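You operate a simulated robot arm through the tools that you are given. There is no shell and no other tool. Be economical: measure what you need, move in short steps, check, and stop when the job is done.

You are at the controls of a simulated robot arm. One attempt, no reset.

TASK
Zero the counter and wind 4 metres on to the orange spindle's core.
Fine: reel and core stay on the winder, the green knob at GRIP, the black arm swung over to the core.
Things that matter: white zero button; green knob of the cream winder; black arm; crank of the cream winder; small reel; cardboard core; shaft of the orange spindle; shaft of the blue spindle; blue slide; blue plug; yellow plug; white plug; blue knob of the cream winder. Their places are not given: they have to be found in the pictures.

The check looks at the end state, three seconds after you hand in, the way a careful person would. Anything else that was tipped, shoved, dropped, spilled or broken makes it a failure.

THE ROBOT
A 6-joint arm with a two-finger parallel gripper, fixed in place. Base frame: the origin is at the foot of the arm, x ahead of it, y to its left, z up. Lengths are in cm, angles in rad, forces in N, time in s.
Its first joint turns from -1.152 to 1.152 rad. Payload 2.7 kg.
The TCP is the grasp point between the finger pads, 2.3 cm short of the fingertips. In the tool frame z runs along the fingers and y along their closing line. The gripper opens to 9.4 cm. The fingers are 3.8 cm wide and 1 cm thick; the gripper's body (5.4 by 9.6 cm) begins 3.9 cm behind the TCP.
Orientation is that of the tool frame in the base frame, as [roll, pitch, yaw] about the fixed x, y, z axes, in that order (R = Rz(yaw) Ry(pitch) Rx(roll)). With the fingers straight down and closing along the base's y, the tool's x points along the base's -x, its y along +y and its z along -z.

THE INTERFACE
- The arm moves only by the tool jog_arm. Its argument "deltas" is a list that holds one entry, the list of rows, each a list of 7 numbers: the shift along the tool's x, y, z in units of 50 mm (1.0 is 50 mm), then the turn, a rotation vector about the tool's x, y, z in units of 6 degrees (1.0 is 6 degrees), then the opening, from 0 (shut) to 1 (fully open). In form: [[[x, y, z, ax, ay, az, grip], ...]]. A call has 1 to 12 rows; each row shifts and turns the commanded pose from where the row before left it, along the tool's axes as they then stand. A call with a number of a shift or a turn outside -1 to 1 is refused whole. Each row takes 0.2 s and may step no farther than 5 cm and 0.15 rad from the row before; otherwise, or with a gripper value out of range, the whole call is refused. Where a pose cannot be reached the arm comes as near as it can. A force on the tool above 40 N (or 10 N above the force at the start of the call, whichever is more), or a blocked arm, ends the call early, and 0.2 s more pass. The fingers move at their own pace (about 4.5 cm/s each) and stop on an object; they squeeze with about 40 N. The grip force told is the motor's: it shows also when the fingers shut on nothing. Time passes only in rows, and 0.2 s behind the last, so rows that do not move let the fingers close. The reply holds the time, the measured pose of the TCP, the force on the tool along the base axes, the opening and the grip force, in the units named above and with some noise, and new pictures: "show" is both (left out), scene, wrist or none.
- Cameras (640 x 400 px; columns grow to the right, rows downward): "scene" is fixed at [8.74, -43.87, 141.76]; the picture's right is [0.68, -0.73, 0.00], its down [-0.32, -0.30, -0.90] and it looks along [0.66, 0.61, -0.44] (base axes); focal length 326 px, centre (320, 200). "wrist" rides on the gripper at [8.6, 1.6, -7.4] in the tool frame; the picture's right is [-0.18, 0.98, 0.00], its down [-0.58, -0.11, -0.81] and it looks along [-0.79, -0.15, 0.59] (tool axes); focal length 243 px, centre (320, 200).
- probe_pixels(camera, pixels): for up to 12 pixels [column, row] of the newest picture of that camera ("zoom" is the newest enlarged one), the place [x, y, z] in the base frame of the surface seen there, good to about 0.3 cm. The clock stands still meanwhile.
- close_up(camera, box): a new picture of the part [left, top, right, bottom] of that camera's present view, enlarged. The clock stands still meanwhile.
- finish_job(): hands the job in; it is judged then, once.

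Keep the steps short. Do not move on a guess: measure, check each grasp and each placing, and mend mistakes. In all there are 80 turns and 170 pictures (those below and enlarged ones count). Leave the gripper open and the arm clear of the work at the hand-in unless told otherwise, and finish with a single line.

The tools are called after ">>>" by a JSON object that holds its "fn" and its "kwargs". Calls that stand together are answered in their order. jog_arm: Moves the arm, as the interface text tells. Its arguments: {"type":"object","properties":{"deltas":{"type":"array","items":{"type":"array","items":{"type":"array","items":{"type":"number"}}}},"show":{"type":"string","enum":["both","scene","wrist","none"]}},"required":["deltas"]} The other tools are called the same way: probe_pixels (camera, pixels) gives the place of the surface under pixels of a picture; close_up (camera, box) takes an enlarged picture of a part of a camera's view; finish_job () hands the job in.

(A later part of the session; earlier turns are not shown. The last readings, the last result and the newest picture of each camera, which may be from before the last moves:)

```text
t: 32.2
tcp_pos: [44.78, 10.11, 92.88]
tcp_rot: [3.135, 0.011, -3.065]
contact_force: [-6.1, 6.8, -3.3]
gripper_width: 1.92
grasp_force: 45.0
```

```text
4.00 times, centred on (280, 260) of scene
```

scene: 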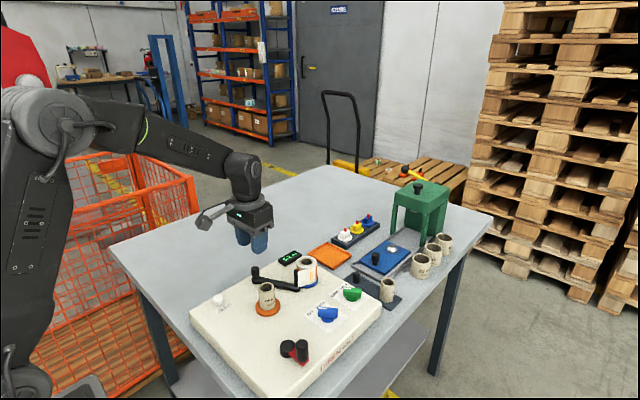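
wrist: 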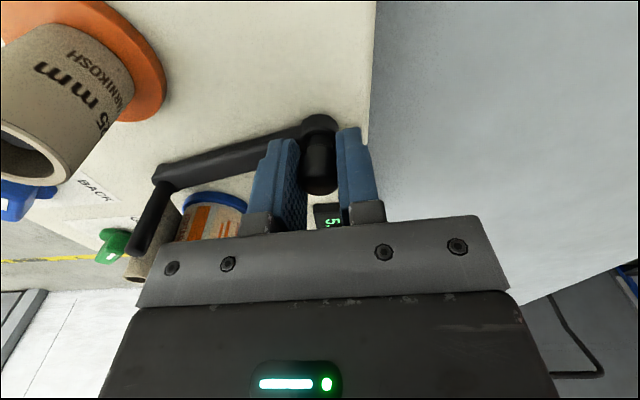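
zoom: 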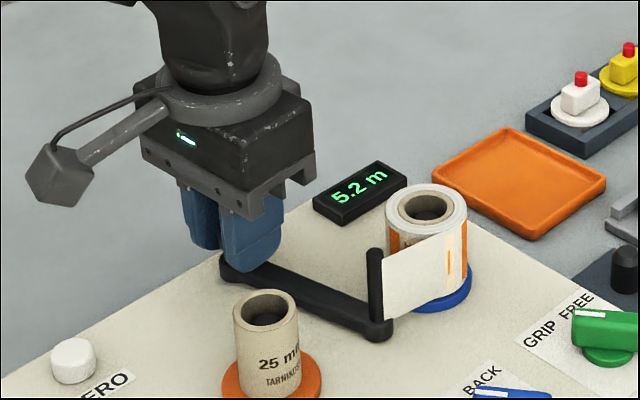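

Excellent: the arm pivots at its middle, about (45.6, 5.0); moving the knob to +x brings the post toward the core. I follow the arc on.

>>> {"fn": "jog_arm", "kwargs": {"deltas": [[[-0.08, -0.004, 0, 0, 0, 0, 0], [-0.08, -0.006, 0, 0, 0, 0, 0], [-0.09, -0.015, 0, 0, 0, 0, 0], [-0.09, -0.02, 0, 0, 0, 0, 0], [-0.08, -0.03, 0, 0, 0, 0, 0], [0, 0, 0, 0, 0, 0, 0]]], "show": "none"}}

>>> {"fn": "close_up", "kwargs": {"camera": "scene", "box": [200, 210, 360, 310]}}

```text
t: 33.6
tcp_pos: [46.94, 10.25, 92.86]
tcp_rot: [3.129, 0.013, -3.067]
contact_force: [-0.5, 33.0, -13.3]
gripper_width: 1.94
grasp_force: 44.8
```

```text
4.00 times, centred on (280, 260) of scene
```

zoom: 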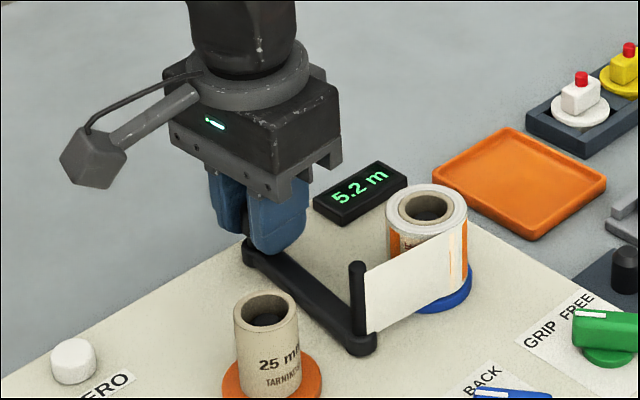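

The tool is pulled toward +y; I measure the arm's present position to refit the pivot.

>>> {"fn": "probe_pixels", "kwargs": {"camera": "zoom", "pixels": [[357, 270], [362, 345], [300, 295], [330, 315], [265, 265]]}}

```text
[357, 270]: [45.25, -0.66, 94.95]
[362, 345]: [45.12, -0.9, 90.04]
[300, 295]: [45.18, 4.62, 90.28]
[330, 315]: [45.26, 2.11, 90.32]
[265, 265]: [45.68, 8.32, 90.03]
```

Refit: pivot ≈(46.0, 3.9), radius 6.4. I continue along that arc.

>>> {"fn": "jog_arm", "kwargs": {"deltas": [[[0, 0.03, 0, 0, 0, 0, 0], [-0.057, 0.005, 0, 0, 0, 0, 0], [-0.057, 0, 0, 0, 0, 0, 0], [-0.053, -0.015, 0, 0, 0, 0, 0], [-0.053, -0.019, 0, 0, 0, 0, 0], [-0.048, -0.024, 0, 0, 0, 0, 0], [-0.048, -0.024, 0, 0, 0, 0, 0], [0, 0, 0, 0, 0, 0, 0]]], "show": "none"}}

>>> {"fn": "close_up", "kwargs": {"camera": "scene", "box": [200, 210, 360, 310]}}

```text
t: 35.5
tcp_pos: [48.73, 9.9, 92.92]
tcp_rot: [3.131, 0.011, -3.068]
contact_force: [4.8, 20.6, -18.9]
gripper_width: 1.93
grasp_force: 45.2
```

```text
4.00 times, centred on (280, 260) of scene
```

zoom: 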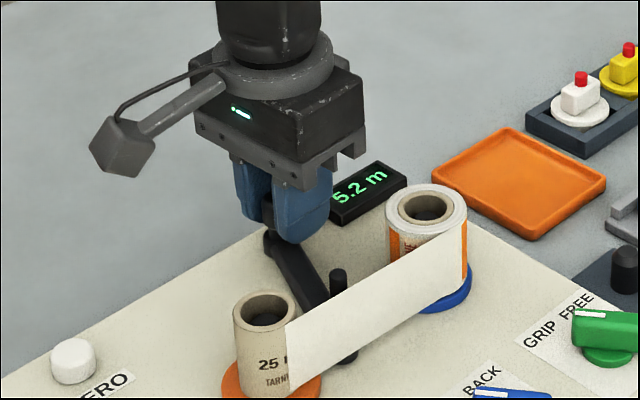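

The tape has jumped on to the core. I push a little farther to the stop, watching the force.

>>> {"fn": "jog_arm", "kwargs": {"deltas": [[[-0.048, -0.024, 0, 0, 0, 0, 0], [-0.048, -0.027, 0, 0, 0, 0, 0], [-0.048, -0.03, 0, 0, 0, 0, 0], [-0.048, -0.03, 0, 0, 0, 0, 0], [0, 0, 0, 0, 0, 0, 0]]], "show": "none"}}

>>> {"fn": "close_up", "kwargs": {"camera": "scene", "box": [200, 210, 360, 310]}}

```text
t: 36.6
tcp_pos: [49.29, 9.63, 92.9]
tcp_rot: [3.129, 0.007, -3.064]
contact_force: [-22.1, 27.3, 5.5]
gripper_width: 1.94
grasp_force: 44.9
```

```text
4.00 times, centred on (280, 260) of scene
```

zoom: 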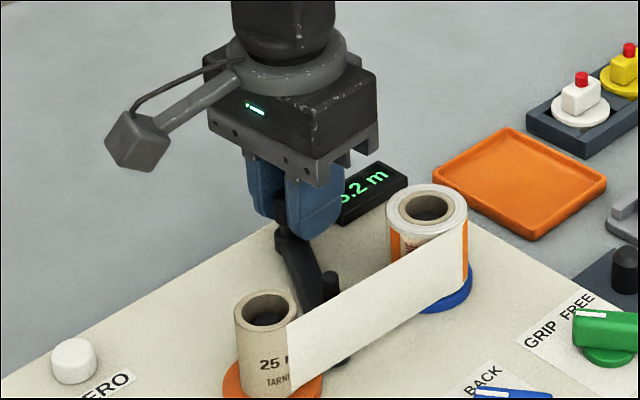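

The resisting force rises (~33 N against motion): the stop. I release and rise.

>>> {"fn": "jog_arm", "kwargs": {"deltas": [[[0, 0, 0, 0, 0, 0, 0.2], [0, 0, 0, 0, 0, 0, 0.4], [0, 0, 0, 0, 0, 0, 0.4], [0, 0, -0.7, 0, 0, 0, 0.4], [0, 0, -1, 0, 0, 0, 0.4], [0, 0, -1, 0, 0, 0, 0.4], [0.5, 0, -0.3, 0, 0, 0, 0.4], [1, 0, 0, 0, 0, 0, 0.2], [0, 0, 0, 0, 0, 0, 0]]], "show": "both"}}

>>> {"fn": "close_up", "kwargs": {"camera": "scene", "box": [200, 220, 380, 332]}}

```text
t: 38.6
tcp_pos: [41.84, 8.35, 107.83]
tcp_rot: [3.133, 0.011, -3.067]
contact_force: [-0.1, 0.8, -0.1]
gripper_width: 0.0
grasp_force: 14.8
```

scene: 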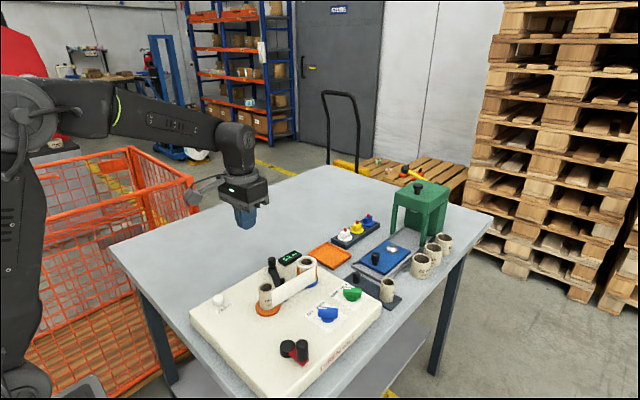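
wrist: 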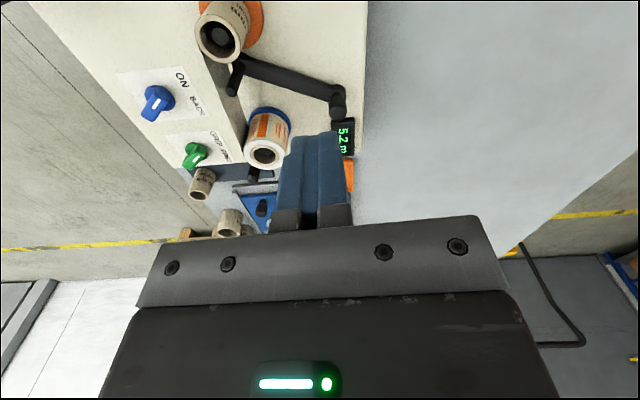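

```text
3.56 times, centred on (290, 276) of scene
```

zoom: 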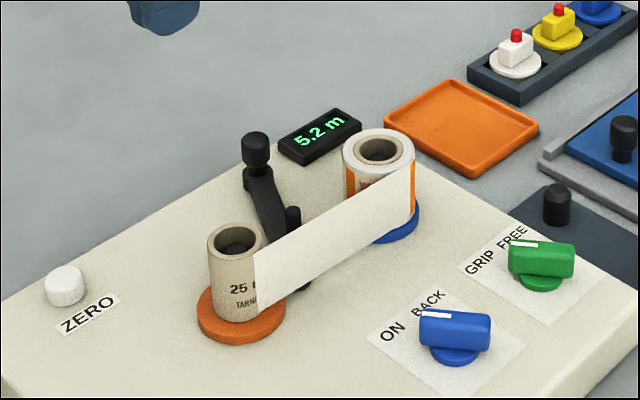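

Arm swung, tape on the core. Next ZERO at about (33.8, 10.0), top z 90.4: I bring the shut fingertips above it.

>>> {"fn": "jog_arm", "kwargs": {"deltas": [[[0.8, 0.22, 0, 0, 0, 0, 0], [0.77, 0.23, 0, 0, 0, 0, 0], [0, 0, 0.9, 0, 0, 0, 0], [0, 0, 0.9, 0, 0, 0, 0], [0, 0, 0.6, 0, 0, 0, 0], [0, 0, 0.3, 0, 0, 0, 0], [0, 0, 0, 0, 0, 0, 0]]], "show": "wrist"}}

>>> {"fn": "close_up", "kwargs": {"camera": "scene", "box": [170, 240, 270, 303]}}

```text
t: 40.2
tcp_pos: [34.12, 10.4, 94.3]
tcp_rot: [3.131, 0.012, -3.068]
contact_force: [-0.1, 0.2, -0.3]
gripper_width: 0.0
grasp_force: 39.8
```

wrist: 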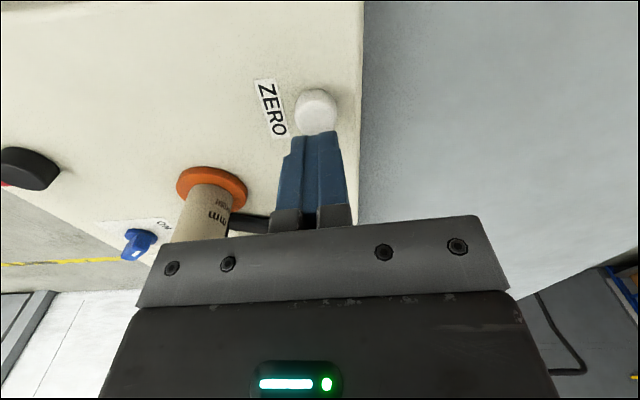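

```text
6.35 times, centred on (220, 272) of scene
```

zoom: 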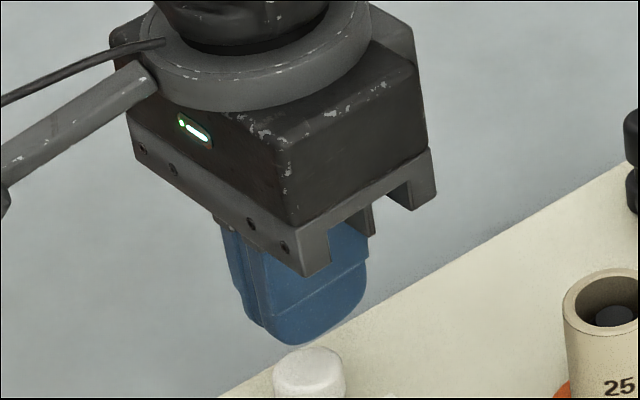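

I trim by 3 mm and press slowly.

>>> {"fn": "jog_arm", "kwargs": {"deltas": [[[0.06, -0.06, 0.1, 0, 0, 0, 0], [0, 0, 0.1, 0, 0, 0, 0], [0, 0, 0.06, 0, 0, 0, 0], [0, 0, 0.05, 0, 0, 0, 0], [0, 0, 0.05, 0, 0, 0, 0], [0, 0, 0.04, 0, 0, 0, 0], [0, 0, 0.04, 0, 0, 0, 0], [0, 0, 0, 0, 0, 0, 0]]], "show": "none"}}

>>> {"fn": "close_up", "kwargs": {"camera": "scene", "box": [180, 220, 340, 320]}}

```text
t: 42.0
tcp_pos: [33.76, 10.02, 92.02]
tcp_rot: [3.133, 0.012, -3.066]
contact_force: [-1.0, 0.7, 1.5]
gripper_width: 0.01
grasp_force: 40.2
```

```text
4.00 times, centred on (260, 270) of scene
```

zoom: 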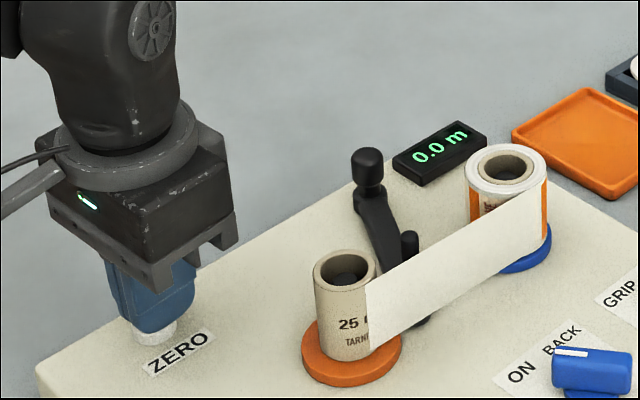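

Counter reads 0.0. Next the crank: I rise and go above its handle near (35.1, -14.4).

>>> {"fn": "jog_arm", "kwargs": {"deltas": [[[0, 0, -0.6, 0, 0, 0, 0], [0, 0, -1, 0, 0, 0, 0], [0, 0, -1, 0, -0.1, 0, 0], [0.02, -0.98, 0, 0, 0, 0, 0.4], [0.02, -0.98, 0, 0, 0, 0, 0.4], [0.02, -0.98, 0, 0, 0, 0, 0.4], [0.02, -0.98, 0, 0, 0, 0, 0.4], [0.02, -0.96, 0, 0, 0, 0, 0.4], [0, 0, 0, 0, 0, 0, 0.4]]], "show": "both"}}

>>> {"fn": "close_up", "kwargs": {"camera": "scene", "box": [220, 250, 380, 350]}}

```text
t: 44.0
tcp_pos: [35.24, -14.4, 104.65]
tcp_rot: [3.133, 0.022, -3.065]
contact_force: [0.1, 0.1, -0.3]
gripper_width: 3.79
grasp_force: 0.1
```

scene: 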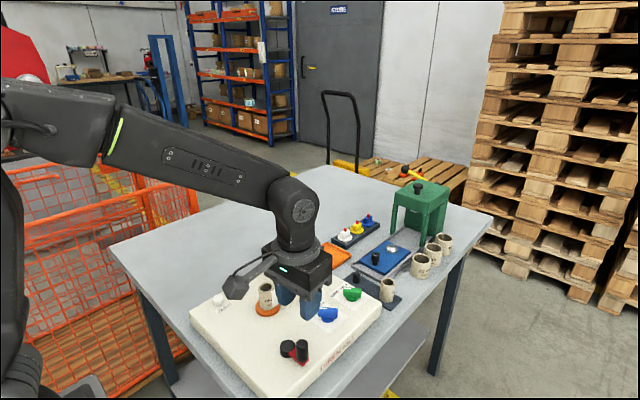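
wrist: 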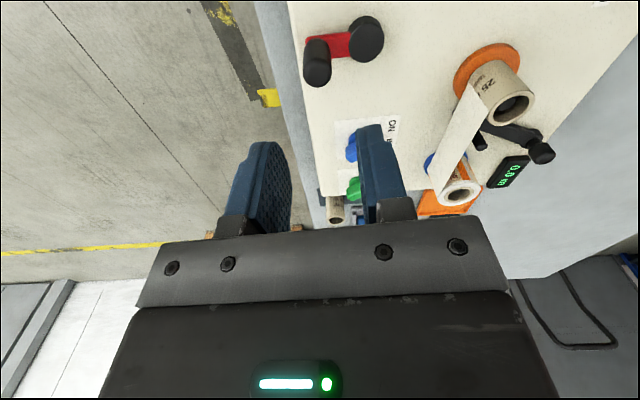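

```text
4.00 times, centred on (300, 300) of scene
```

zoom: 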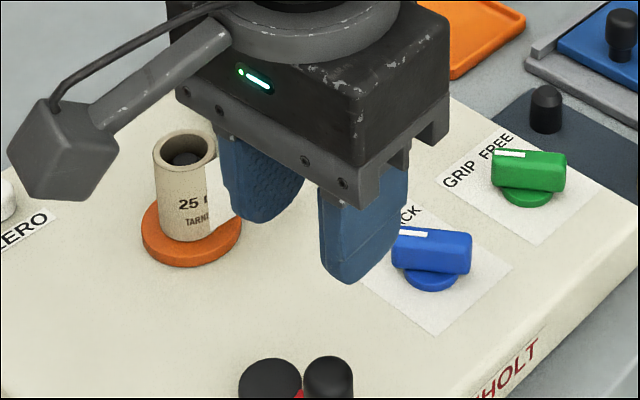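

I measure the crank handle and hub.

>>> {"fn": "probe_pixels", "kwargs": {"camera": "wrist", "pixels": [[317, 75], [317, 45], [306, 60], [328, 60], [318, 84], [366, 40], [352, 32], [383, 40], [367, 55], [338, 45]]}}

>>> {"fn": "probe_pixels", "kwargs": {"camera": "scene", "pixels": [[302, 342], [302, 346], [297, 348], [307, 348], [302, 360], [287, 343], [280, 347], [294, 346], [287, 352]]}}

>>> {"fn": "close_up", "kwargs": {"camera": "wrist", "box": [280, 0, 440, 100]}}

```text
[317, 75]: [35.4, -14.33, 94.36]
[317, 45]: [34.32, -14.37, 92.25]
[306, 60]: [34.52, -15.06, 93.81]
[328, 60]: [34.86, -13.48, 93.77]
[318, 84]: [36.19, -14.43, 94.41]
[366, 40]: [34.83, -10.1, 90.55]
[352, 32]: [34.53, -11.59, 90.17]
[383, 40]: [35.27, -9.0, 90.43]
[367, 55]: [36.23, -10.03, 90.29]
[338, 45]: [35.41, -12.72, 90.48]
```

```text
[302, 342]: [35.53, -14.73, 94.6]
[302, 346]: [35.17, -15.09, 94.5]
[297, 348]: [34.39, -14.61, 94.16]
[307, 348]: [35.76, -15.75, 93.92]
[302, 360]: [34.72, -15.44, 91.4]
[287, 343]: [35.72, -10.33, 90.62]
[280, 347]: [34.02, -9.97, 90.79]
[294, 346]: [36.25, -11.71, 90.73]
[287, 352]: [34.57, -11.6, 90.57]
```

```text
4.00 times, centred on (360, 50) of wrist
```

zoom: 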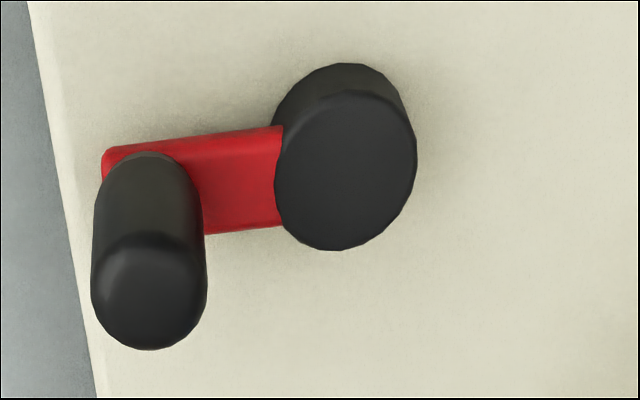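

Handle centre ≈(35.3, -14.5), top 94.5; hub (35.3, -10.4), crank radius ≈4.1. I lower to z 93.9 and close.

>>> {"fn": "jog_arm", "kwargs": {"deltas": [[[0, -0.02, 0, 0, 0.2, 0, 0.45], [0, 0, 0.9, 0, 0, 0, 0.45], [0, 0, 0.8, 0, 0, 0, 0.45], [0, 0, 0.44, 0, 0, 0, 0.45], [0, 0, 0, 0, 0, 0, 0.45], [0, 0, 0, 0, 0, 0, 0.3], [0, 0, 0, 0, 0, 0, 0.15], [0, 0, 0, 0, 0, 0, 0.05], [0, 0, 0, 0, 0, 0, 0]]], "show": "wrist"}}

>>> {"fn": "close_up", "kwargs": {"camera": "scene", "box": [220, 260, 380, 360]}}

```text
t: 46.0
tcp_pos: [34.9, -14.54, 94.2]
tcp_rot: [3.134, 0.001, -3.066]
contact_force: [-0.3, -16.3, -9.6]
gripper_width: 2.14
grasp_force: 45.8
```

wrist: 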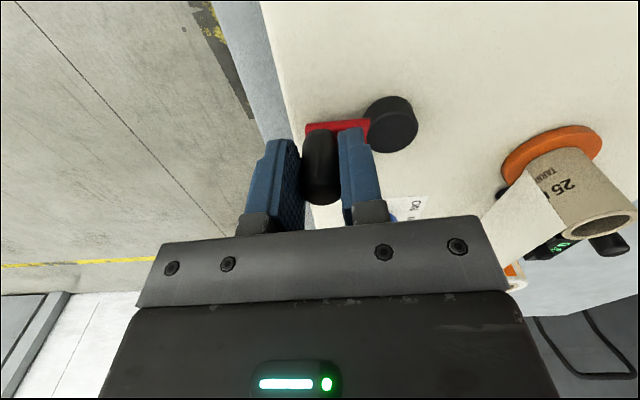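

```text
4.00 times, centred on (300, 310) of scene
```

zoom: 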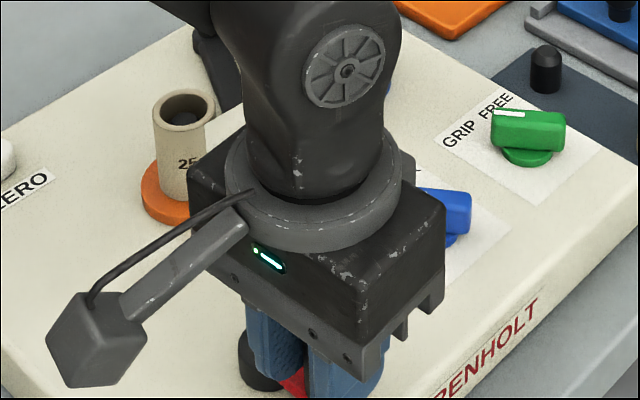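

Gripped. The tape geometry suggests clockwise (from above). I square the tool yaw and try about 32° slowly, then read the counter.

>>> {"fn": "jog_arm", "kwargs": {"deltas": [[[0, 0, 0, 0, 0, 0.72, 0], [0.114, 0.008, 0, 0, 0, 0, 0], [0.112, 0.024, 0, 0, 0, 0, 0], [0.108, 0.039, 0, 0, 0, 0, 0], [0.101, 0.054, 0, 0, 0, 0, 0], [0, 0, 0, 0, 0, 0, 0]]], "show": "wrist"}}

>>> {"fn": "close_up", "kwargs": {"camera": "scene", "box": [220, 220, 380, 320]}}

```text
t: 47.5
tcp_pos: [32.64, -13.87, 94.17]
tcp_rot: [3.131, -0.001, 3.141]
contact_force: [-8.9, -13.8, -8.2]
gripper_width: 2.13
grasp_force: 45.1
```

wrist: 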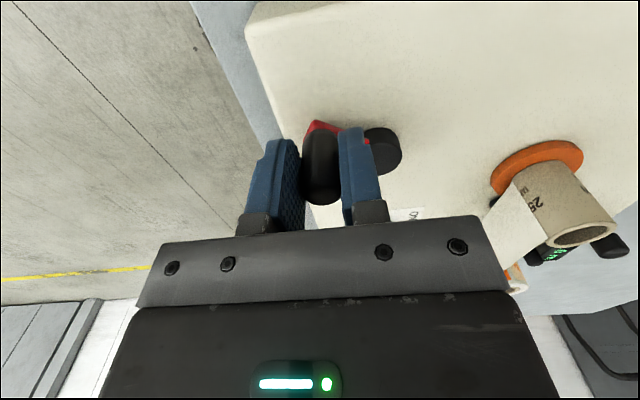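

```text
4.00 times, centred on (300, 270) of scene
```

zoom: 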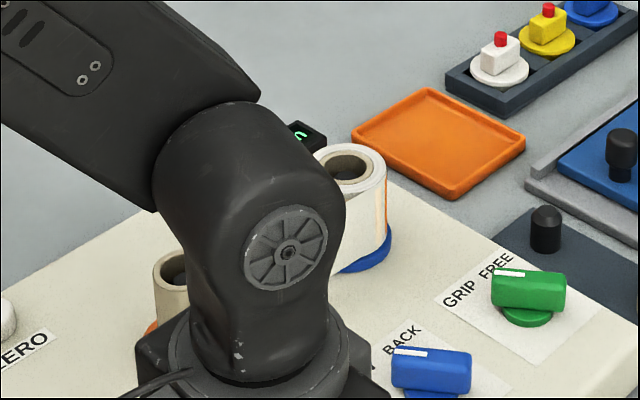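

>>> {"fn": "close_up", "kwargs": {"camera": "wrist", "box": [500, 215, 620, 290]}}

```text
5.33 times, centred on (560, 252) of wrist
```

zoom: 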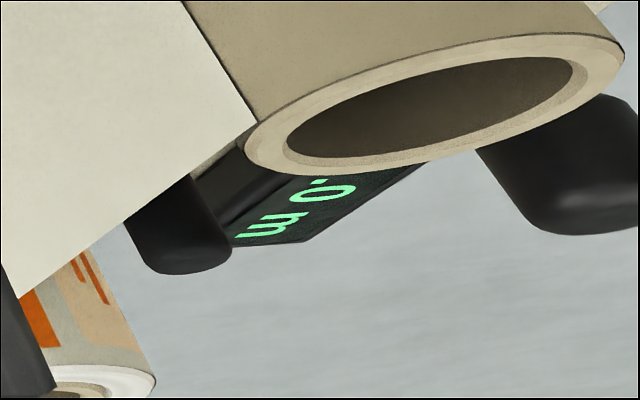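

No full unit yet. The handle moves freely clockwise (slightly larger radius, 4.3). I go on by about 90°.

>>> {"fn": "jog_arm", "kwargs": {"deltas": [[[0.135, 0.057, 0, 0, 0, 0, 0], [0.102, 0.11, 0, 0, 0, 0, 0], [0.082, 0.126, 0, 0, 0, 0, 0], [0.059, 0.138, 0, 0, 0, 0, 0], [0.034, 0.146, 0, 0, 0, 0, 0], [0.008, 0.15, 0, 0, 0, 0, 0], [-0.018, 0.149, 0, 0, 0, 0, 0], [-0.044, 0.143, 0, 0, 0, 0, 0], [-0.068, 0.134, 0, 0, 0, 0, 0], [0, 0, 0, 0, 0, 0, 0]]], "show": "both"}}

```text
t: 48.6
tcp_pos: [31.01, -11.24, 94.26]
tcp_rot: [3.134, 0.008, 3.141]
contact_force: [6.9, 1.0, -6.1]
gripper_width: 2.15
grasp_force: 45.6
stopped in row 5: the force on the tool passed its limit (the readings are from after the stop); the commanded pose is now the measured one
```

scene: 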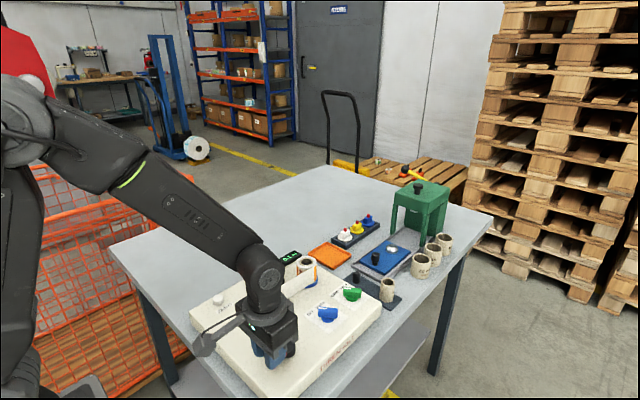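
wrist: 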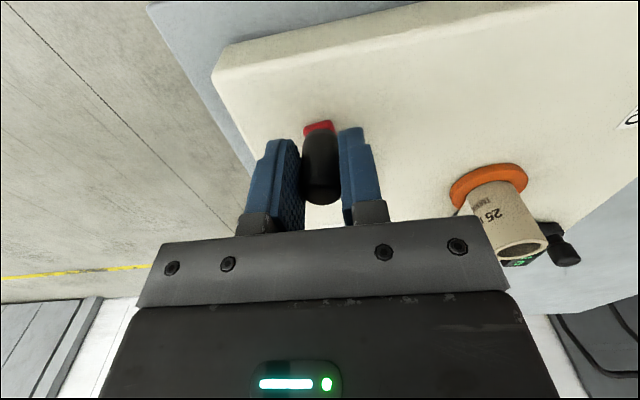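

>>> {"fn": "close_up", "kwargs": {"camera": "scene", "box": [260, 240, 324, 280]}}

>>> {"fn": "close_up", "kwargs": {"camera": "wrist", "box": [260, 100, 420, 200]}}

```text
10.00 times, centred on (292, 260) of scene
```

zoom: 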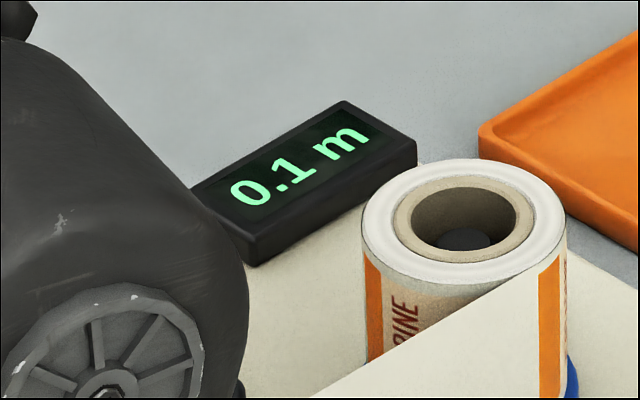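

```text
4.00 times, centred on (340, 150) of wrist
```

zoom: 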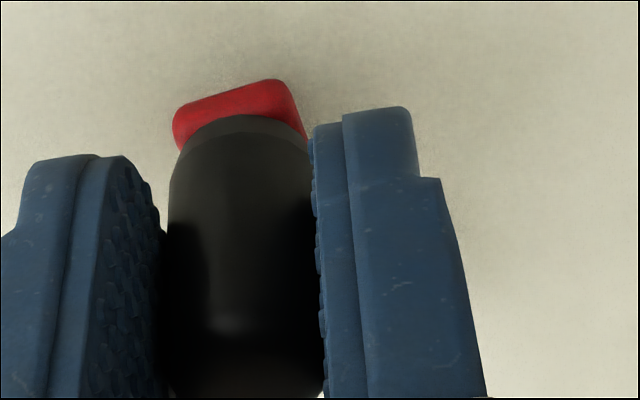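

0.1 m after ~85°: clockwise winds on. I continue, with a refit circle (centre ≈(34.87, -10.6), R 3.9).

>>> {"fn": "jog_arm", "kwargs": {"deltas": [[[0.008, 0.142, 0, 0, 0, 0, 0], [-0.012, 0.122, 0, 0, 0, 0, 0], [-0.04, 0.144, 0, 0, 0, 0, 0], [-0.066, 0.134, 0, 0, 0, 0, 0], [-0.092, 0.118, 0, 0, 0, 0, 0], [0, 0, 0, 0, 0, 0, 0]]], "show": "none"}}

```text
t: 50.0
tcp_pos: [31.87, -7.9, 94.18]
tcp_rot: [3.135, 0.004, 3.141]
contact_force: [1.8, -0.8, -8.6]
gripper_width: 2.11
grasp_force: 45.0
```

Almost no side load. Refit: centre (35.0, -10.55), R 4.1. On by 120°, at 15° per row.

>>> {"fn": "jog_arm", "kwargs": {"deltas": [[[-0.156, 0.142, 0, 0, 0, 0, 0], [-0.19, 0.098, 0, 0, 0, 0, 0], [-0.208, 0.046, 0, 0, 0, 0, 0], [-0.214, -0.008, 0, 0, 0, 0, 0], [-0.204, -0.064, 0, 0, 0, 0, 0], [-0.182, -0.116, 0, 0, 0, 0, 0], [-0.144, -0.158, 0, 0, 0, 0, 0], [-0.098, -0.19, 0, 0, 0, 0, 0], [0, 0, 0, 0, 0, 0, 0]]], "show": "both"}}

>>> {"fn": "close_up", "kwargs": {"camera": "scene", "box": [260, 240, 324, 280]}}

```text
t: 52.0
tcp_pos: [38.61, -9.13, 94.1]
tcp_rot: [3.134, -0.003, 3.141]
contact_force: [-12.6, -3.5, -15.3]
gripper_width: 2.14
grasp_force: 44.6
```

scene: 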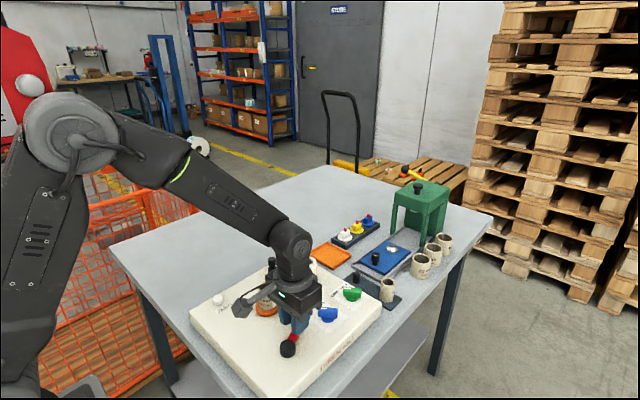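
wrist: 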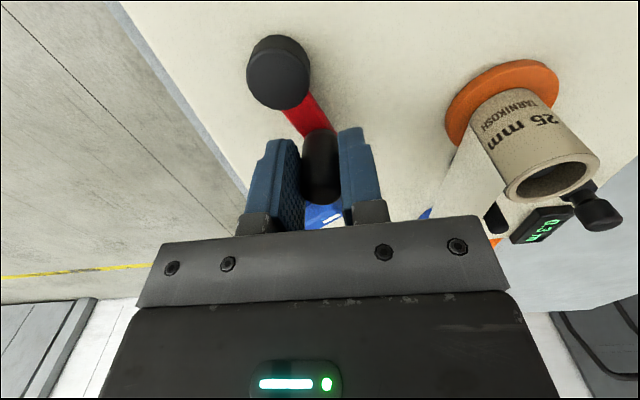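

```text
10.00 times, centred on (292, 260) of scene
```

zoom: 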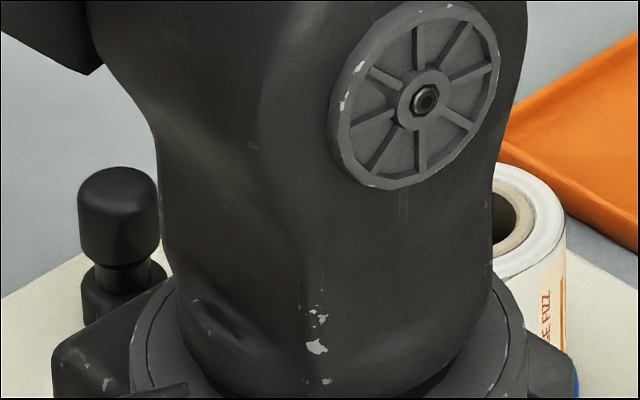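

Wrist view reads 0.3 m after ~250°. I refine the circle (centre (34.85, -10.6), R 4.0) and go on at 25° per row.

>>> {"fn": "jog_arm", "kwargs": {"deltas": [[[0, -0.29, 0, 0, 0, 0, 0], [0.075, -0.338, 0, 0, 0, 0, 0], [0.211, -0.275, 0, 0, 0, 0, 0], [0.307, -0.16, 0, 0, 0, 0, 0], [0.346, -0.015, 0, 0, 0, 0, 0], [0.32, 0.132, 0, 0, 0, 0, 0], [0.234, 0.255, 0, 0, 0, 0, 0], [0.104, 0.33, 0, 0, 0, 0, 0], [-0.045, 0.343, 0, 0, 0, 0, 0], [-0.186, 0.292, 0, 0, 0, 0, 0], [-0.292, 0.186, 0, 0, 0, 0, 0], [-0.343, 0.045, 0, 0, 0, 0, 0]]], "show": "wrist"}}

```text
t: 54.6
tcp_pos: [35.29, -6.54, 94.3]
tcp_rot: [3.135, 0.007, 3.14]
contact_force: [0.3, 2.4, 11.4]
gripper_width: 2.14
grasp_force: 45.1
```

wrist: 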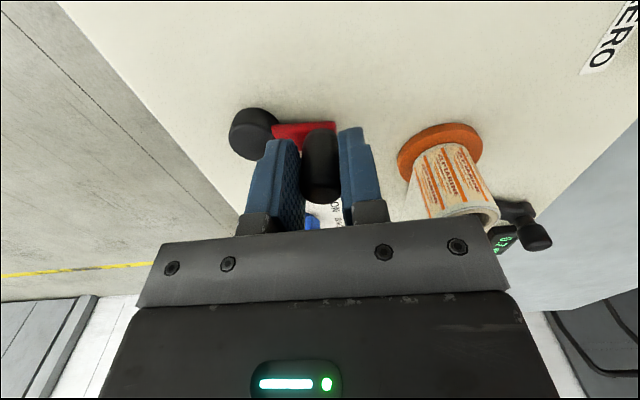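

Smooth, no load. I do a full turn (12 rows × 30°).

>>> {"fn": "jog_arm", "kwargs": {"deltas": [[[-0.389, -0.142, 0, 0, 0, 0, 0], [-0.266, -0.317, 0, 0, 0, 0, 0], [-0.072, -0.408, 0, 0, 0, 0, 0], [0.142, -0.389, 0, 0, 0, 0, 0], [0.317, -0.266, 0, 0, 0, 0, 0], [0.408, -0.072, 0, 0, 0, 0, 0], [0.389, 0.142, 0, 0, 0, 0, 0], [0.266, 0.317, 0, 0, 0, 0, 0], [0.072, 0.408, 0, 0, 0, 0, 0], [-0.142, 0.389, 0, 0, 0, 0, 0], [-0.317, 0.266, 0, 0, 0, 0, 0], [-0.408, 0.072, 0, 0, 0, 0, 0]]], "show": "both"}}

>>> {"fn": "close_up", "kwargs": {"camera": "wrist", "box": [470, 210, 566, 270]}}

```text
t: 56.5
tcp_pos: [31.34, -12.44, 94.19]
tcp_rot: [3.135, 0.005, 3.141]
contact_force: [-5.8, -2.8, 5.2]
gripper_width: 2.12
grasp_force: 45.3
stopped in row 9: the force on the tool passed its limit (the readings are from after the stop); the commanded pose is now the measured one
```

scene: 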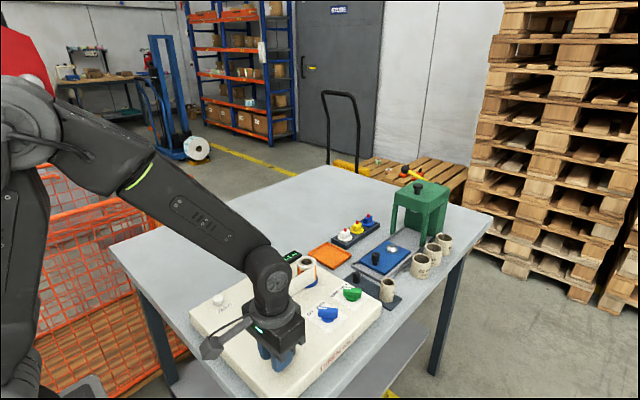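
wrist: 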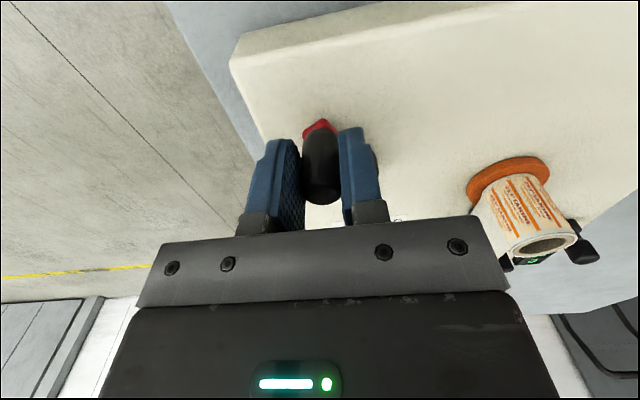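

```text
6.67 times, centred on (518, 240) of wrist
```

zoom: 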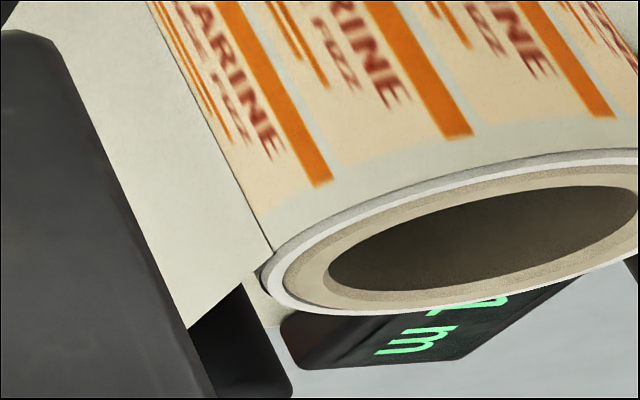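

Stopped by a force near the -x side. I read the counter in the scene view.

>>> {"fn": "close_up", "kwargs": {"camera": "scene", "box": [260, 240, 324, 280]}}

```text
10.00 times, centred on (292, 260) of scene
```

zoom: 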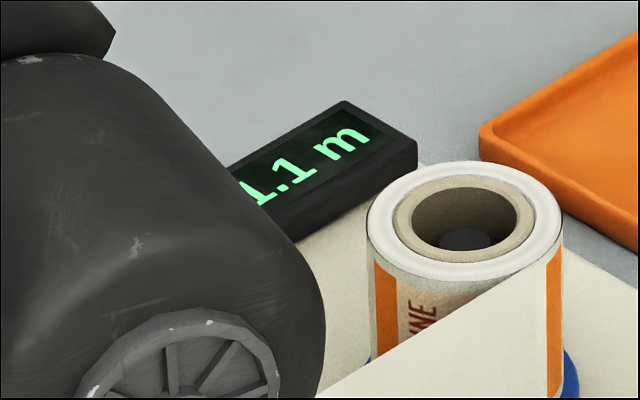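

1.1 m after ~2.17 turns: 0.5 m per turn, so 8 turns in all. I continue, slower on the -x side.

>>> {"fn": "jog_arm", "kwargs": {"deltas": [[[0.085, 0.308, 0, 0, 0, 0, 0], [-0.045, 0.343, 0, 0, 0, 0, 0], [-0.186, 0.292, 0, 0, 0, 0, 0], [-0.292, 0.186, 0, 0, 0, 0, 0], [-0.343, 0.045, 0, 0, 0, 0, 0], [-0.389, -0.142, 0, 0, 0, 0, 0], [-0.266, -0.317, 0, 0, 0, 0, 0], [-0.072, -0.408, 0, 0, 0, 0, 0], [0.142, -0.389, 0, 0, 0, 0, 0], [0.317, -0.266, 0, 0, 0, 0, 0], [0.408, -0.072, 0, 0, 0, 0, 0], [0.33, 0.104, 0, 0, 0, 0, 0]]], "show": "none"}}

```text
t: 58.8
tcp_pos: [36.73, -14.11, 94.26]
tcp_rot: [3.136, 0.007, 3.14]
contact_force: [2.5, -6.5, -4.5]
gripper_width: 2.15
grasp_force: 44.8
stopped in row 11: the force on the tool passed its limit (the readings are from after the stop); the commanded pose is now the measured one
```

I continue with 20–25° rows.

>>> {"fn": "jog_arm", "kwargs": {"deltas": [[[0.267, -0.092, 0, 0, 0, 0, 0], [0.281, 0.015, 0, 0, 0, 0, 0], [0.259, 0.11, 0, 0, 0, 0, 0], [0.206, 0.192, 0, 0, 0, 0, 0], [0.128, 0.251, 0, 0, 0, 0, 0], [0.034, 0.279, 0, 0, 0, 0, 0], [-0.094, 0.338, 0, 0, 0, 0, 0], [-0.228, 0.267, 0, 0, 0, 0, 0], [-0.319, 0.145, 0, 0, 0, 0, 0], [-0.351, -0.003, 0, 0, 0, 0, 0], [-0.316, -0.151, 0, 0, 0, 0, 0], [-0.223, -0.27, 0, 0, 0, 0, 0]]], "show": "wrist"}}

```text
t: 60.2
tcp_pos: [30.87, -10.05, 94.24]
tcp_rot: [3.138, 0.012, 3.139]
contact_force: [7.3, -0.3, -7.3]
gripper_width: 2.13
grasp_force: 45.6
stopped in row 7: the force on the tool passed its limit (the readings are from after the stop); the commanded pose is now the measured one
```

wrist: 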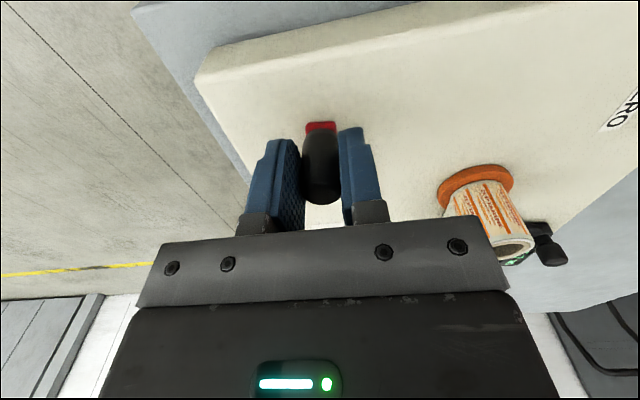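

My radius in x is slightly large. I use Rx 3.85, Ry 4.0 and continue.

>>> {"fn": "jog_arm", "kwargs": {"deltas": [[[-0.153, 0.324, 0, 0, 0, 0, 0], [-0.234, 0.247, 0, 0, 0, 0, 0], [-0.312, 0.121, 0, 0, 0, 0, 0], [-0.332, -0.027, 0, 0, 0, 0, 0], [-0.29, -0.17, 0, 0, 0, 0, 0], [-0.194, -0.282, 0, 0, 0, 0, 0], [-0.061, -0.341, 0, 0, 0, 0, 0], [0.084, -0.335, 0, 0, 0, 0, 0], [0.212, -0.267, 0, 0, 0, 0, 0], [0.301, -0.149, 0, 0, 0, 0, 0], [0.267, -0.015, 0, 0, 0, 0, 0], [0.256, 0.081, 0, 0, 0, 0, 0]]], "show": "none"}}

```text
t: 61.7
tcp_pos: [38.75, -9.5, 94.2]
tcp_rot: [3.14, 0.018, 3.138]
contact_force: [5.1, 1.3, -6.9]
gripper_width: 2.15
grasp_force: 45.5
stopped in row 7: the force on the tool passed its limit (the readings are from after the stop); the commanded pose is now the measured one
```

I go on with steady 20° rows (R 3.95) and correct the small pitch drift.

>>> {"fn": "jog_arm", "kwargs": {"deltas": [[[-0.017, -0.279, 0, 0, 0.15, 0, 0], [0.071, -0.265, 0, 0, 0, 0, 0], [0.157, -0.225, 0, 0, 0, 0, 0], [0.225, -0.157, 0, 0, 0, 0, 0], [0.265, -0.071, 0, 0, 0, 0, 0], [0.273, 0.024, 0, 0, 0, 0, 0], [0.249, 0.116, 0, 0, 0, 0, 0], [0.194, 0.194, 0, 0, 0, 0, 0], [0.112, 0.249, 0, 0, 0, 0, 0], [0.02, 0.273, 0, 0, 0, 0, 0], [-0.068, 0.265, 0, 0, 0, 0, 0], [-0.157, 0.225, 0, 0, 0, 0, 0]]], "show": "wrist"}}

>>> {"fn": "close_up", "kwargs": {"camera": "scene", "box": [240, 230, 336, 290]}}

```text
t: 64.1
tcp_pos: [30.99, -9.48, 94.38]
tcp_rot: [3.137, -0.002, 3.138]
contact_force: [-7.2, 1.9, 8.1]
gripper_width: 2.13
grasp_force: 44.7
stopped in row 11: the force on the tool passed its limit (the readings are from after the stop); the commanded pose is now the measured one
```

wrist: 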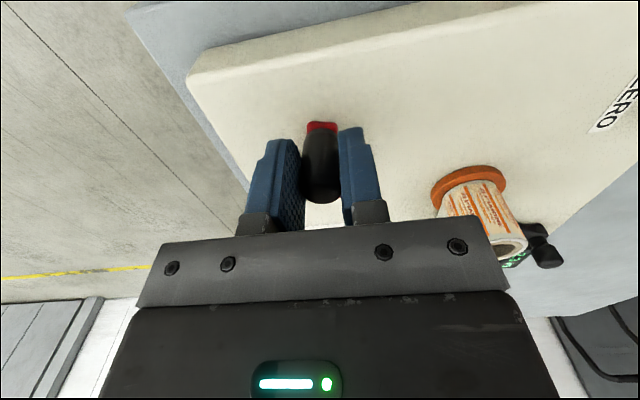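

```text
6.67 times, centred on (288, 260) of scene
```

zoom: 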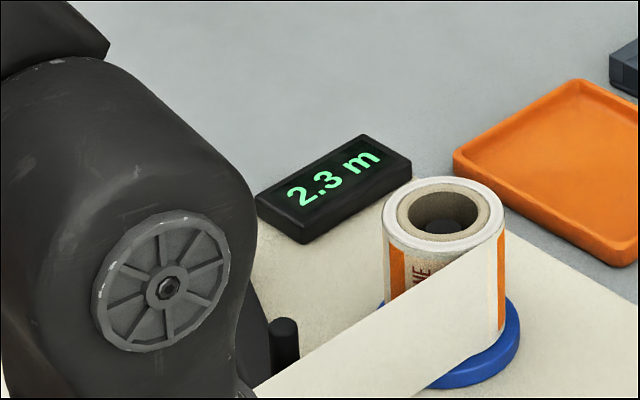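

2.3 m. The rate grows a little as the core fills (~0.57 m/turn). I go on by 240°.

>>> {"fn": "jog_arm", "kwargs": {"deltas": [[[-0.135, 0.239, 0, 0, 0, 0, 0], [-0.194, 0.194, 0, 0, 0, 0, 0], [-0.249, 0.116, 0, 0, 0, 0, 0], [-0.273, 0.024, 0, 0, 0, 0, 0], [-0.265, -0.071, 0, 0, 0, 0, 0], [-0.225, -0.157, 0, 0, 0, 0, 0], [-0.157, -0.225, 0, 0, 0, 0, 0], [-0.071, -0.265, 0, 0, 0, 0, 0], [0.024, -0.273, 0, 0, 0, 0, 0], [0.116, -0.249, 0, 0, 0, 0, 0], [0.194, -0.194, 0, 0, 0, 0, 0], [0.249, -0.116, 0, 0, 0, 0, 0]]], "show": "none"}}

```text
t: 66.7
tcp_pos: [36.07, -14.33, 94.24]
tcp_rot: [3.137, -0.002, 3.139]
contact_force: [-4.1, 15.4, 26.6]
gripper_width: 2.13
grasp_force: 44.8
```

>>> {"fn": "jog_arm", "kwargs": {"deltas": [[[0.273, -0.014, -0.03, 0, 0, 0, 0], [0.265, 0.071, 0, 0, 0, 0, 0], [0.225, 0.157, 0, 0, 0, 0, 0], [0.147, 0.225, 0, 0, 0, 0, 0], [0.061, 0.265, 0, 0, 0, 0, 0], [-0.014, 0.273, 0, 0, 0, 0, 0], [-0.106, 0.249, 0, 0, 0, 0, 0], [-0.194, 0.194, 0, 0, 0, 0, 0], [-0.249, 0.116, 0, 0, 0, 0, 0], [-0.273, 0.024, 0, 0, 0, 0, 0], [-0.265, -0.071, 0, 0, 0, 0, 0], [-0.225, -0.157, 0, 0, 0, 0, 0]]], "show": "wrist"}}

```text
t: 69.3
tcp_pos: [37.78, -7.73, 94.38]
tcp_rot: [3.14, -0.001, 3.138]
contact_force: [0.8, 0.6, -16.7]
gripper_width: 2.13
grasp_force: 45.1
```

wrist: 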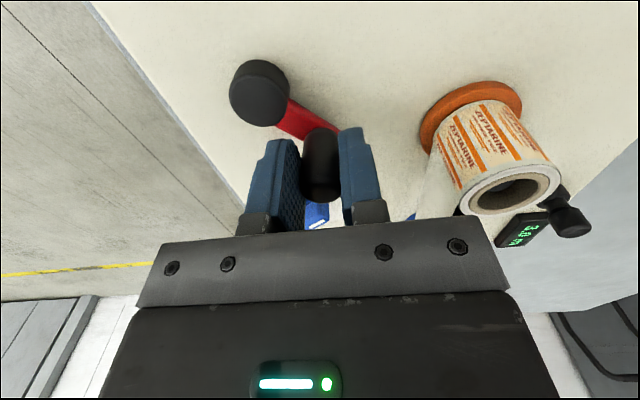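

>>> {"fn": "close_up", "kwargs": {"camera": "wrist", "box": [480, 200, 576, 260]}}

```text
6.67 times, centred on (528, 230) of wrist
```

zoom: 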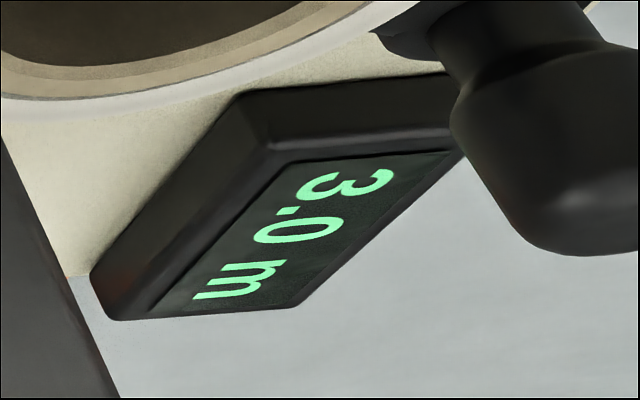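

3.0 m. About 675° remain. On by 240°.

>>> {"fn": "jog_arm", "kwargs": {"deltas": [[[-0.157, -0.225, 0, 0, 0, 0, 0], [-0.071, -0.265, 0, 0, 0, 0, 0], [0.024, -0.273, 0, 0, 0, 0, 0], [0.116, -0.249, 0, 0, 0, 0, 0], [0.194, -0.194, 0, 0, 0, 0, 0], [0.249, -0.116, 0, 0, 0, 0, 0], [0.273, -0.024, 0, 0, 0, 0, 0], [0.265, 0.071, 0, 0, 0, 0, 0], [0.225, 0.157, 0, 0, 0, 0, 0], [0.147, 0.225, 0, 0, 0, 0, 0], [0.061, 0.265, 0, 0, 0, 0, 0], [-0.014, 0.273, 0, 0, 0, 0, 0]]], "show": "none"}}

>>> {"fn": "close_up", "kwargs": {"camera": "scene", "box": [240, 230, 336, 290]}}

```text
t: 71.9
tcp_pos: [31.06, -9.47, 94.39]
tcp_rot: [3.137, -0.008, 3.141]
contact_force: [-24.3, 6.8, 17.8]
gripper_width: 2.15
grasp_force: 44.7
```

```text
6.67 times, centred on (288, 260) of scene
```

zoom: 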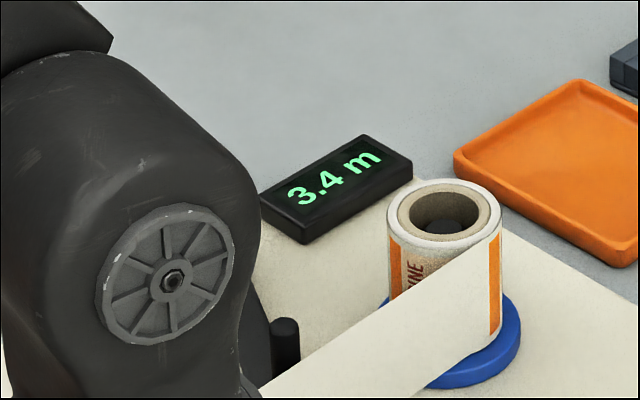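

3.4 m; about 390° remain. On by 240°.

>>> {"fn": "jog_arm", "kwargs": {"deltas": [[[-0.115, 0.239, 0, 0, 0, 0, 0], [-0.184, 0.194, 0, 0, 0, 0, 0], [-0.249, 0.116, 0, 0, 0, 0, 0], [-0.273, 0.024, 0, 0, 0, 0, 0], [-0.265, -0.071, 0, 0, 0, 0, 0], [-0.225, -0.157, 0, 0, 0, 0, 0], [-0.157, -0.225, 0, 0, 0, 0, 0], [-0.071, -0.265, 0, 0, 0, 0, 0], [0.024, -0.273, 0, 0, 0, 0, 0], [0.116, -0.249, 0, 0, 0, 0, 0], [0.194, -0.194, 0, 0, 0, 0, 0], [0.249, -0.116, 0, 0, 0, 0, 0]]], "show": "none"}}

>>> {"fn": "jog_arm", "kwargs": {"deltas": [[[0.273, -0.014, 0, 0, 0, 0, 0], [0.265, 0.071, 0, 0, 0, 0, 0], [0.225, 0.157, 0, 0, 0, 0, 0], [0.147, 0.225, 0, 0, 0, 0, 0], [0.061, 0.265, 0, 0, 0, 0, 0], [0, 0, 0, 0, 0, 0, 0]]], "show": "none"}}

>>> {"fn": "close_up", "kwargs": {"camera": "scene", "box": [240, 230, 336, 290]}}

```text
t: 72.2
tcp_pos: [31.32, -8.75, 94.36]
tcp_rot: [3.137, -0.01, 3.139]
contact_force: [-8.8, 5.1, 9.6]
gripper_width: 2.1
grasp_force: 45.1
stopped in row 1: the force on the tool passed its limit (the readings are from after the stop); the commanded pose is now the measured one
```

```text
t: 72.6
tcp_pos: [31.03, -8.98, 94.48]
tcp_rot: [-3.14, 0.008, 3.141]
contact_force: [7.2, -3.6, -12.8]
gripper_width: 2.1
grasp_force: 45.1
stopped in row 1: the force on the tool passed its limit (the readings are from after the stop); the commanded pose is now the measured one
```

```text
6.67 times, centred on (288, 260) of scene
```

zoom: 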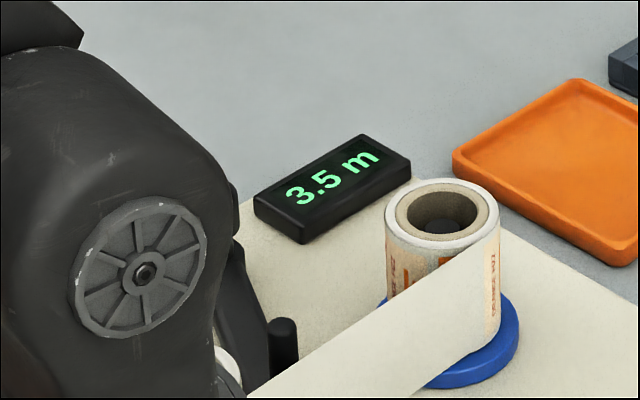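

I should not have chained: the first call stopped early. Now 3.5 m, TCP (31.03, -8.98). I resume from the present pose, gently at first, for ~185°.

>>> {"fn": "jog_arm", "kwargs": {"deltas": [[[-0.104, 0.104, 0, 0, 0, 0, 0], [-0.142, 0.169, 0, 0, 0, 0, 0], [-0.232, 0.145, 0, 0, 0, 0, 0], [-0.268, 0.058, 0, 0, 0, 0, 0], [-0.272, -0.038, 0, 0, 0, 0, 0], [-0.242, -0.129, 0, 0, 0, 0, 0], [-0.184, -0.204, 0, 0, 0, 0, 0], [-0.103, -0.254, 0, 0, 0, 0, 0], [-0.01, -0.274, 0, 0, 0, 0, 0], [0.085, -0.261, 0, 0, 0, 0, 0], [0, 0, 0, 0, 0, 0, 0]]], "show": "wrist"}}

>>> {"fn": "close_up", "kwargs": {"camera": "wrist", "box": [480, 190, 608, 270]}}

```text
t: 74.5
tcp_pos: [38.8, -10.02, 94.44]
tcp_rot: [3.142, 0.009, 3.141]
contact_force: [6.0, 1.0, -6.2]
gripper_width: 2.15
grasp_force: 44.7
stopped in row 9: the force on the tool passed its limit (the readings are from after the stop); the commanded pose is now the measured one
```

wrist: 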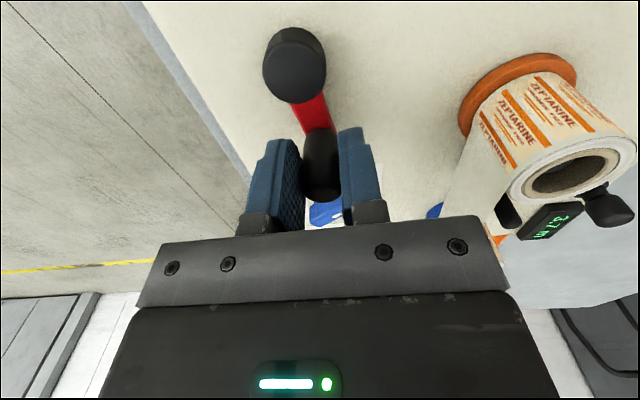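

```text
5.00 times, centred on (544, 230) of wrist
```

zoom: 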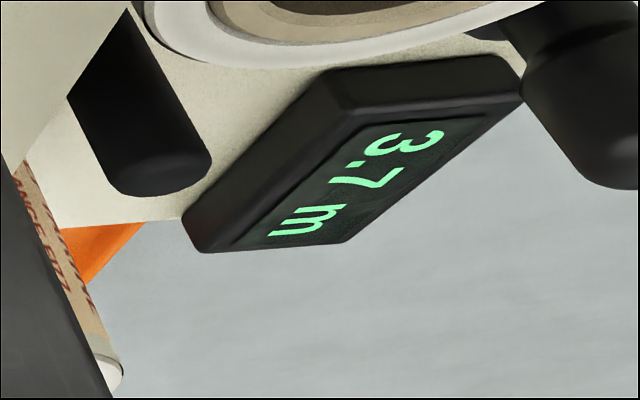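

3.7 m. I estimate ~205° more; I go ~175° now and read again.

>>> {"fn": "jog_arm", "kwargs": {"deltas": [[[0.012, -0.242, 0, 0, 0, 0, 0], [0.093, -0.254, 0, 0, 0, 0, 0], [0.174, -0.208, 0, 0, 0, 0, 0], [0.235, -0.135, 0, 0, 0, 0, 0], [0.267, -0.047, 0, 0, 0, 0, 0], [0.267, 0.047, 0, 0, 0, 0, 0], [0.235, 0.135, 0, 0, 0, 0, 0], [0.174, 0.208, 0, 0, 0, 0, 0], [0.088, 0.228, 0, 0, 0, 0, 0], [0, 0, 0, 0, 0, 0, 0]]], "show": "none"}}

>>> {"fn": "close_up", "kwargs": {"camera": "scene", "box": [240, 230, 336, 290]}}

```text
t: 75.5
tcp_pos: [36.53, -14.1, 94.53]
tcp_rot: [-3.136, 0.012, 3.138]
contact_force: [3.5, -9.2, -6.0]
gripper_width: 2.12
grasp_force: 45.1
stopped in row 4: the force on the tool passed its limit (the readings are from after the stop); the commanded pose is now the measured one
```

```text
6.67 times, centred on (288, 260) of scene
```

zoom: 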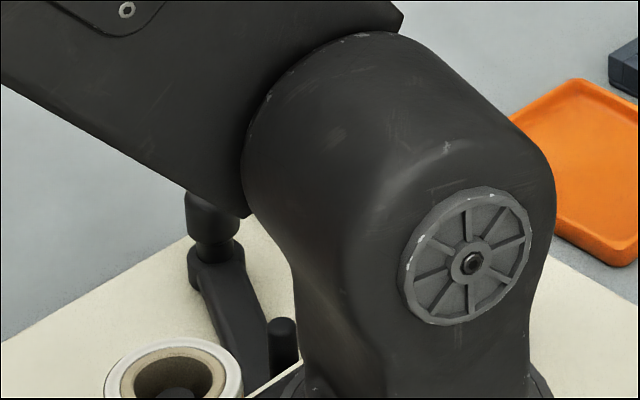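

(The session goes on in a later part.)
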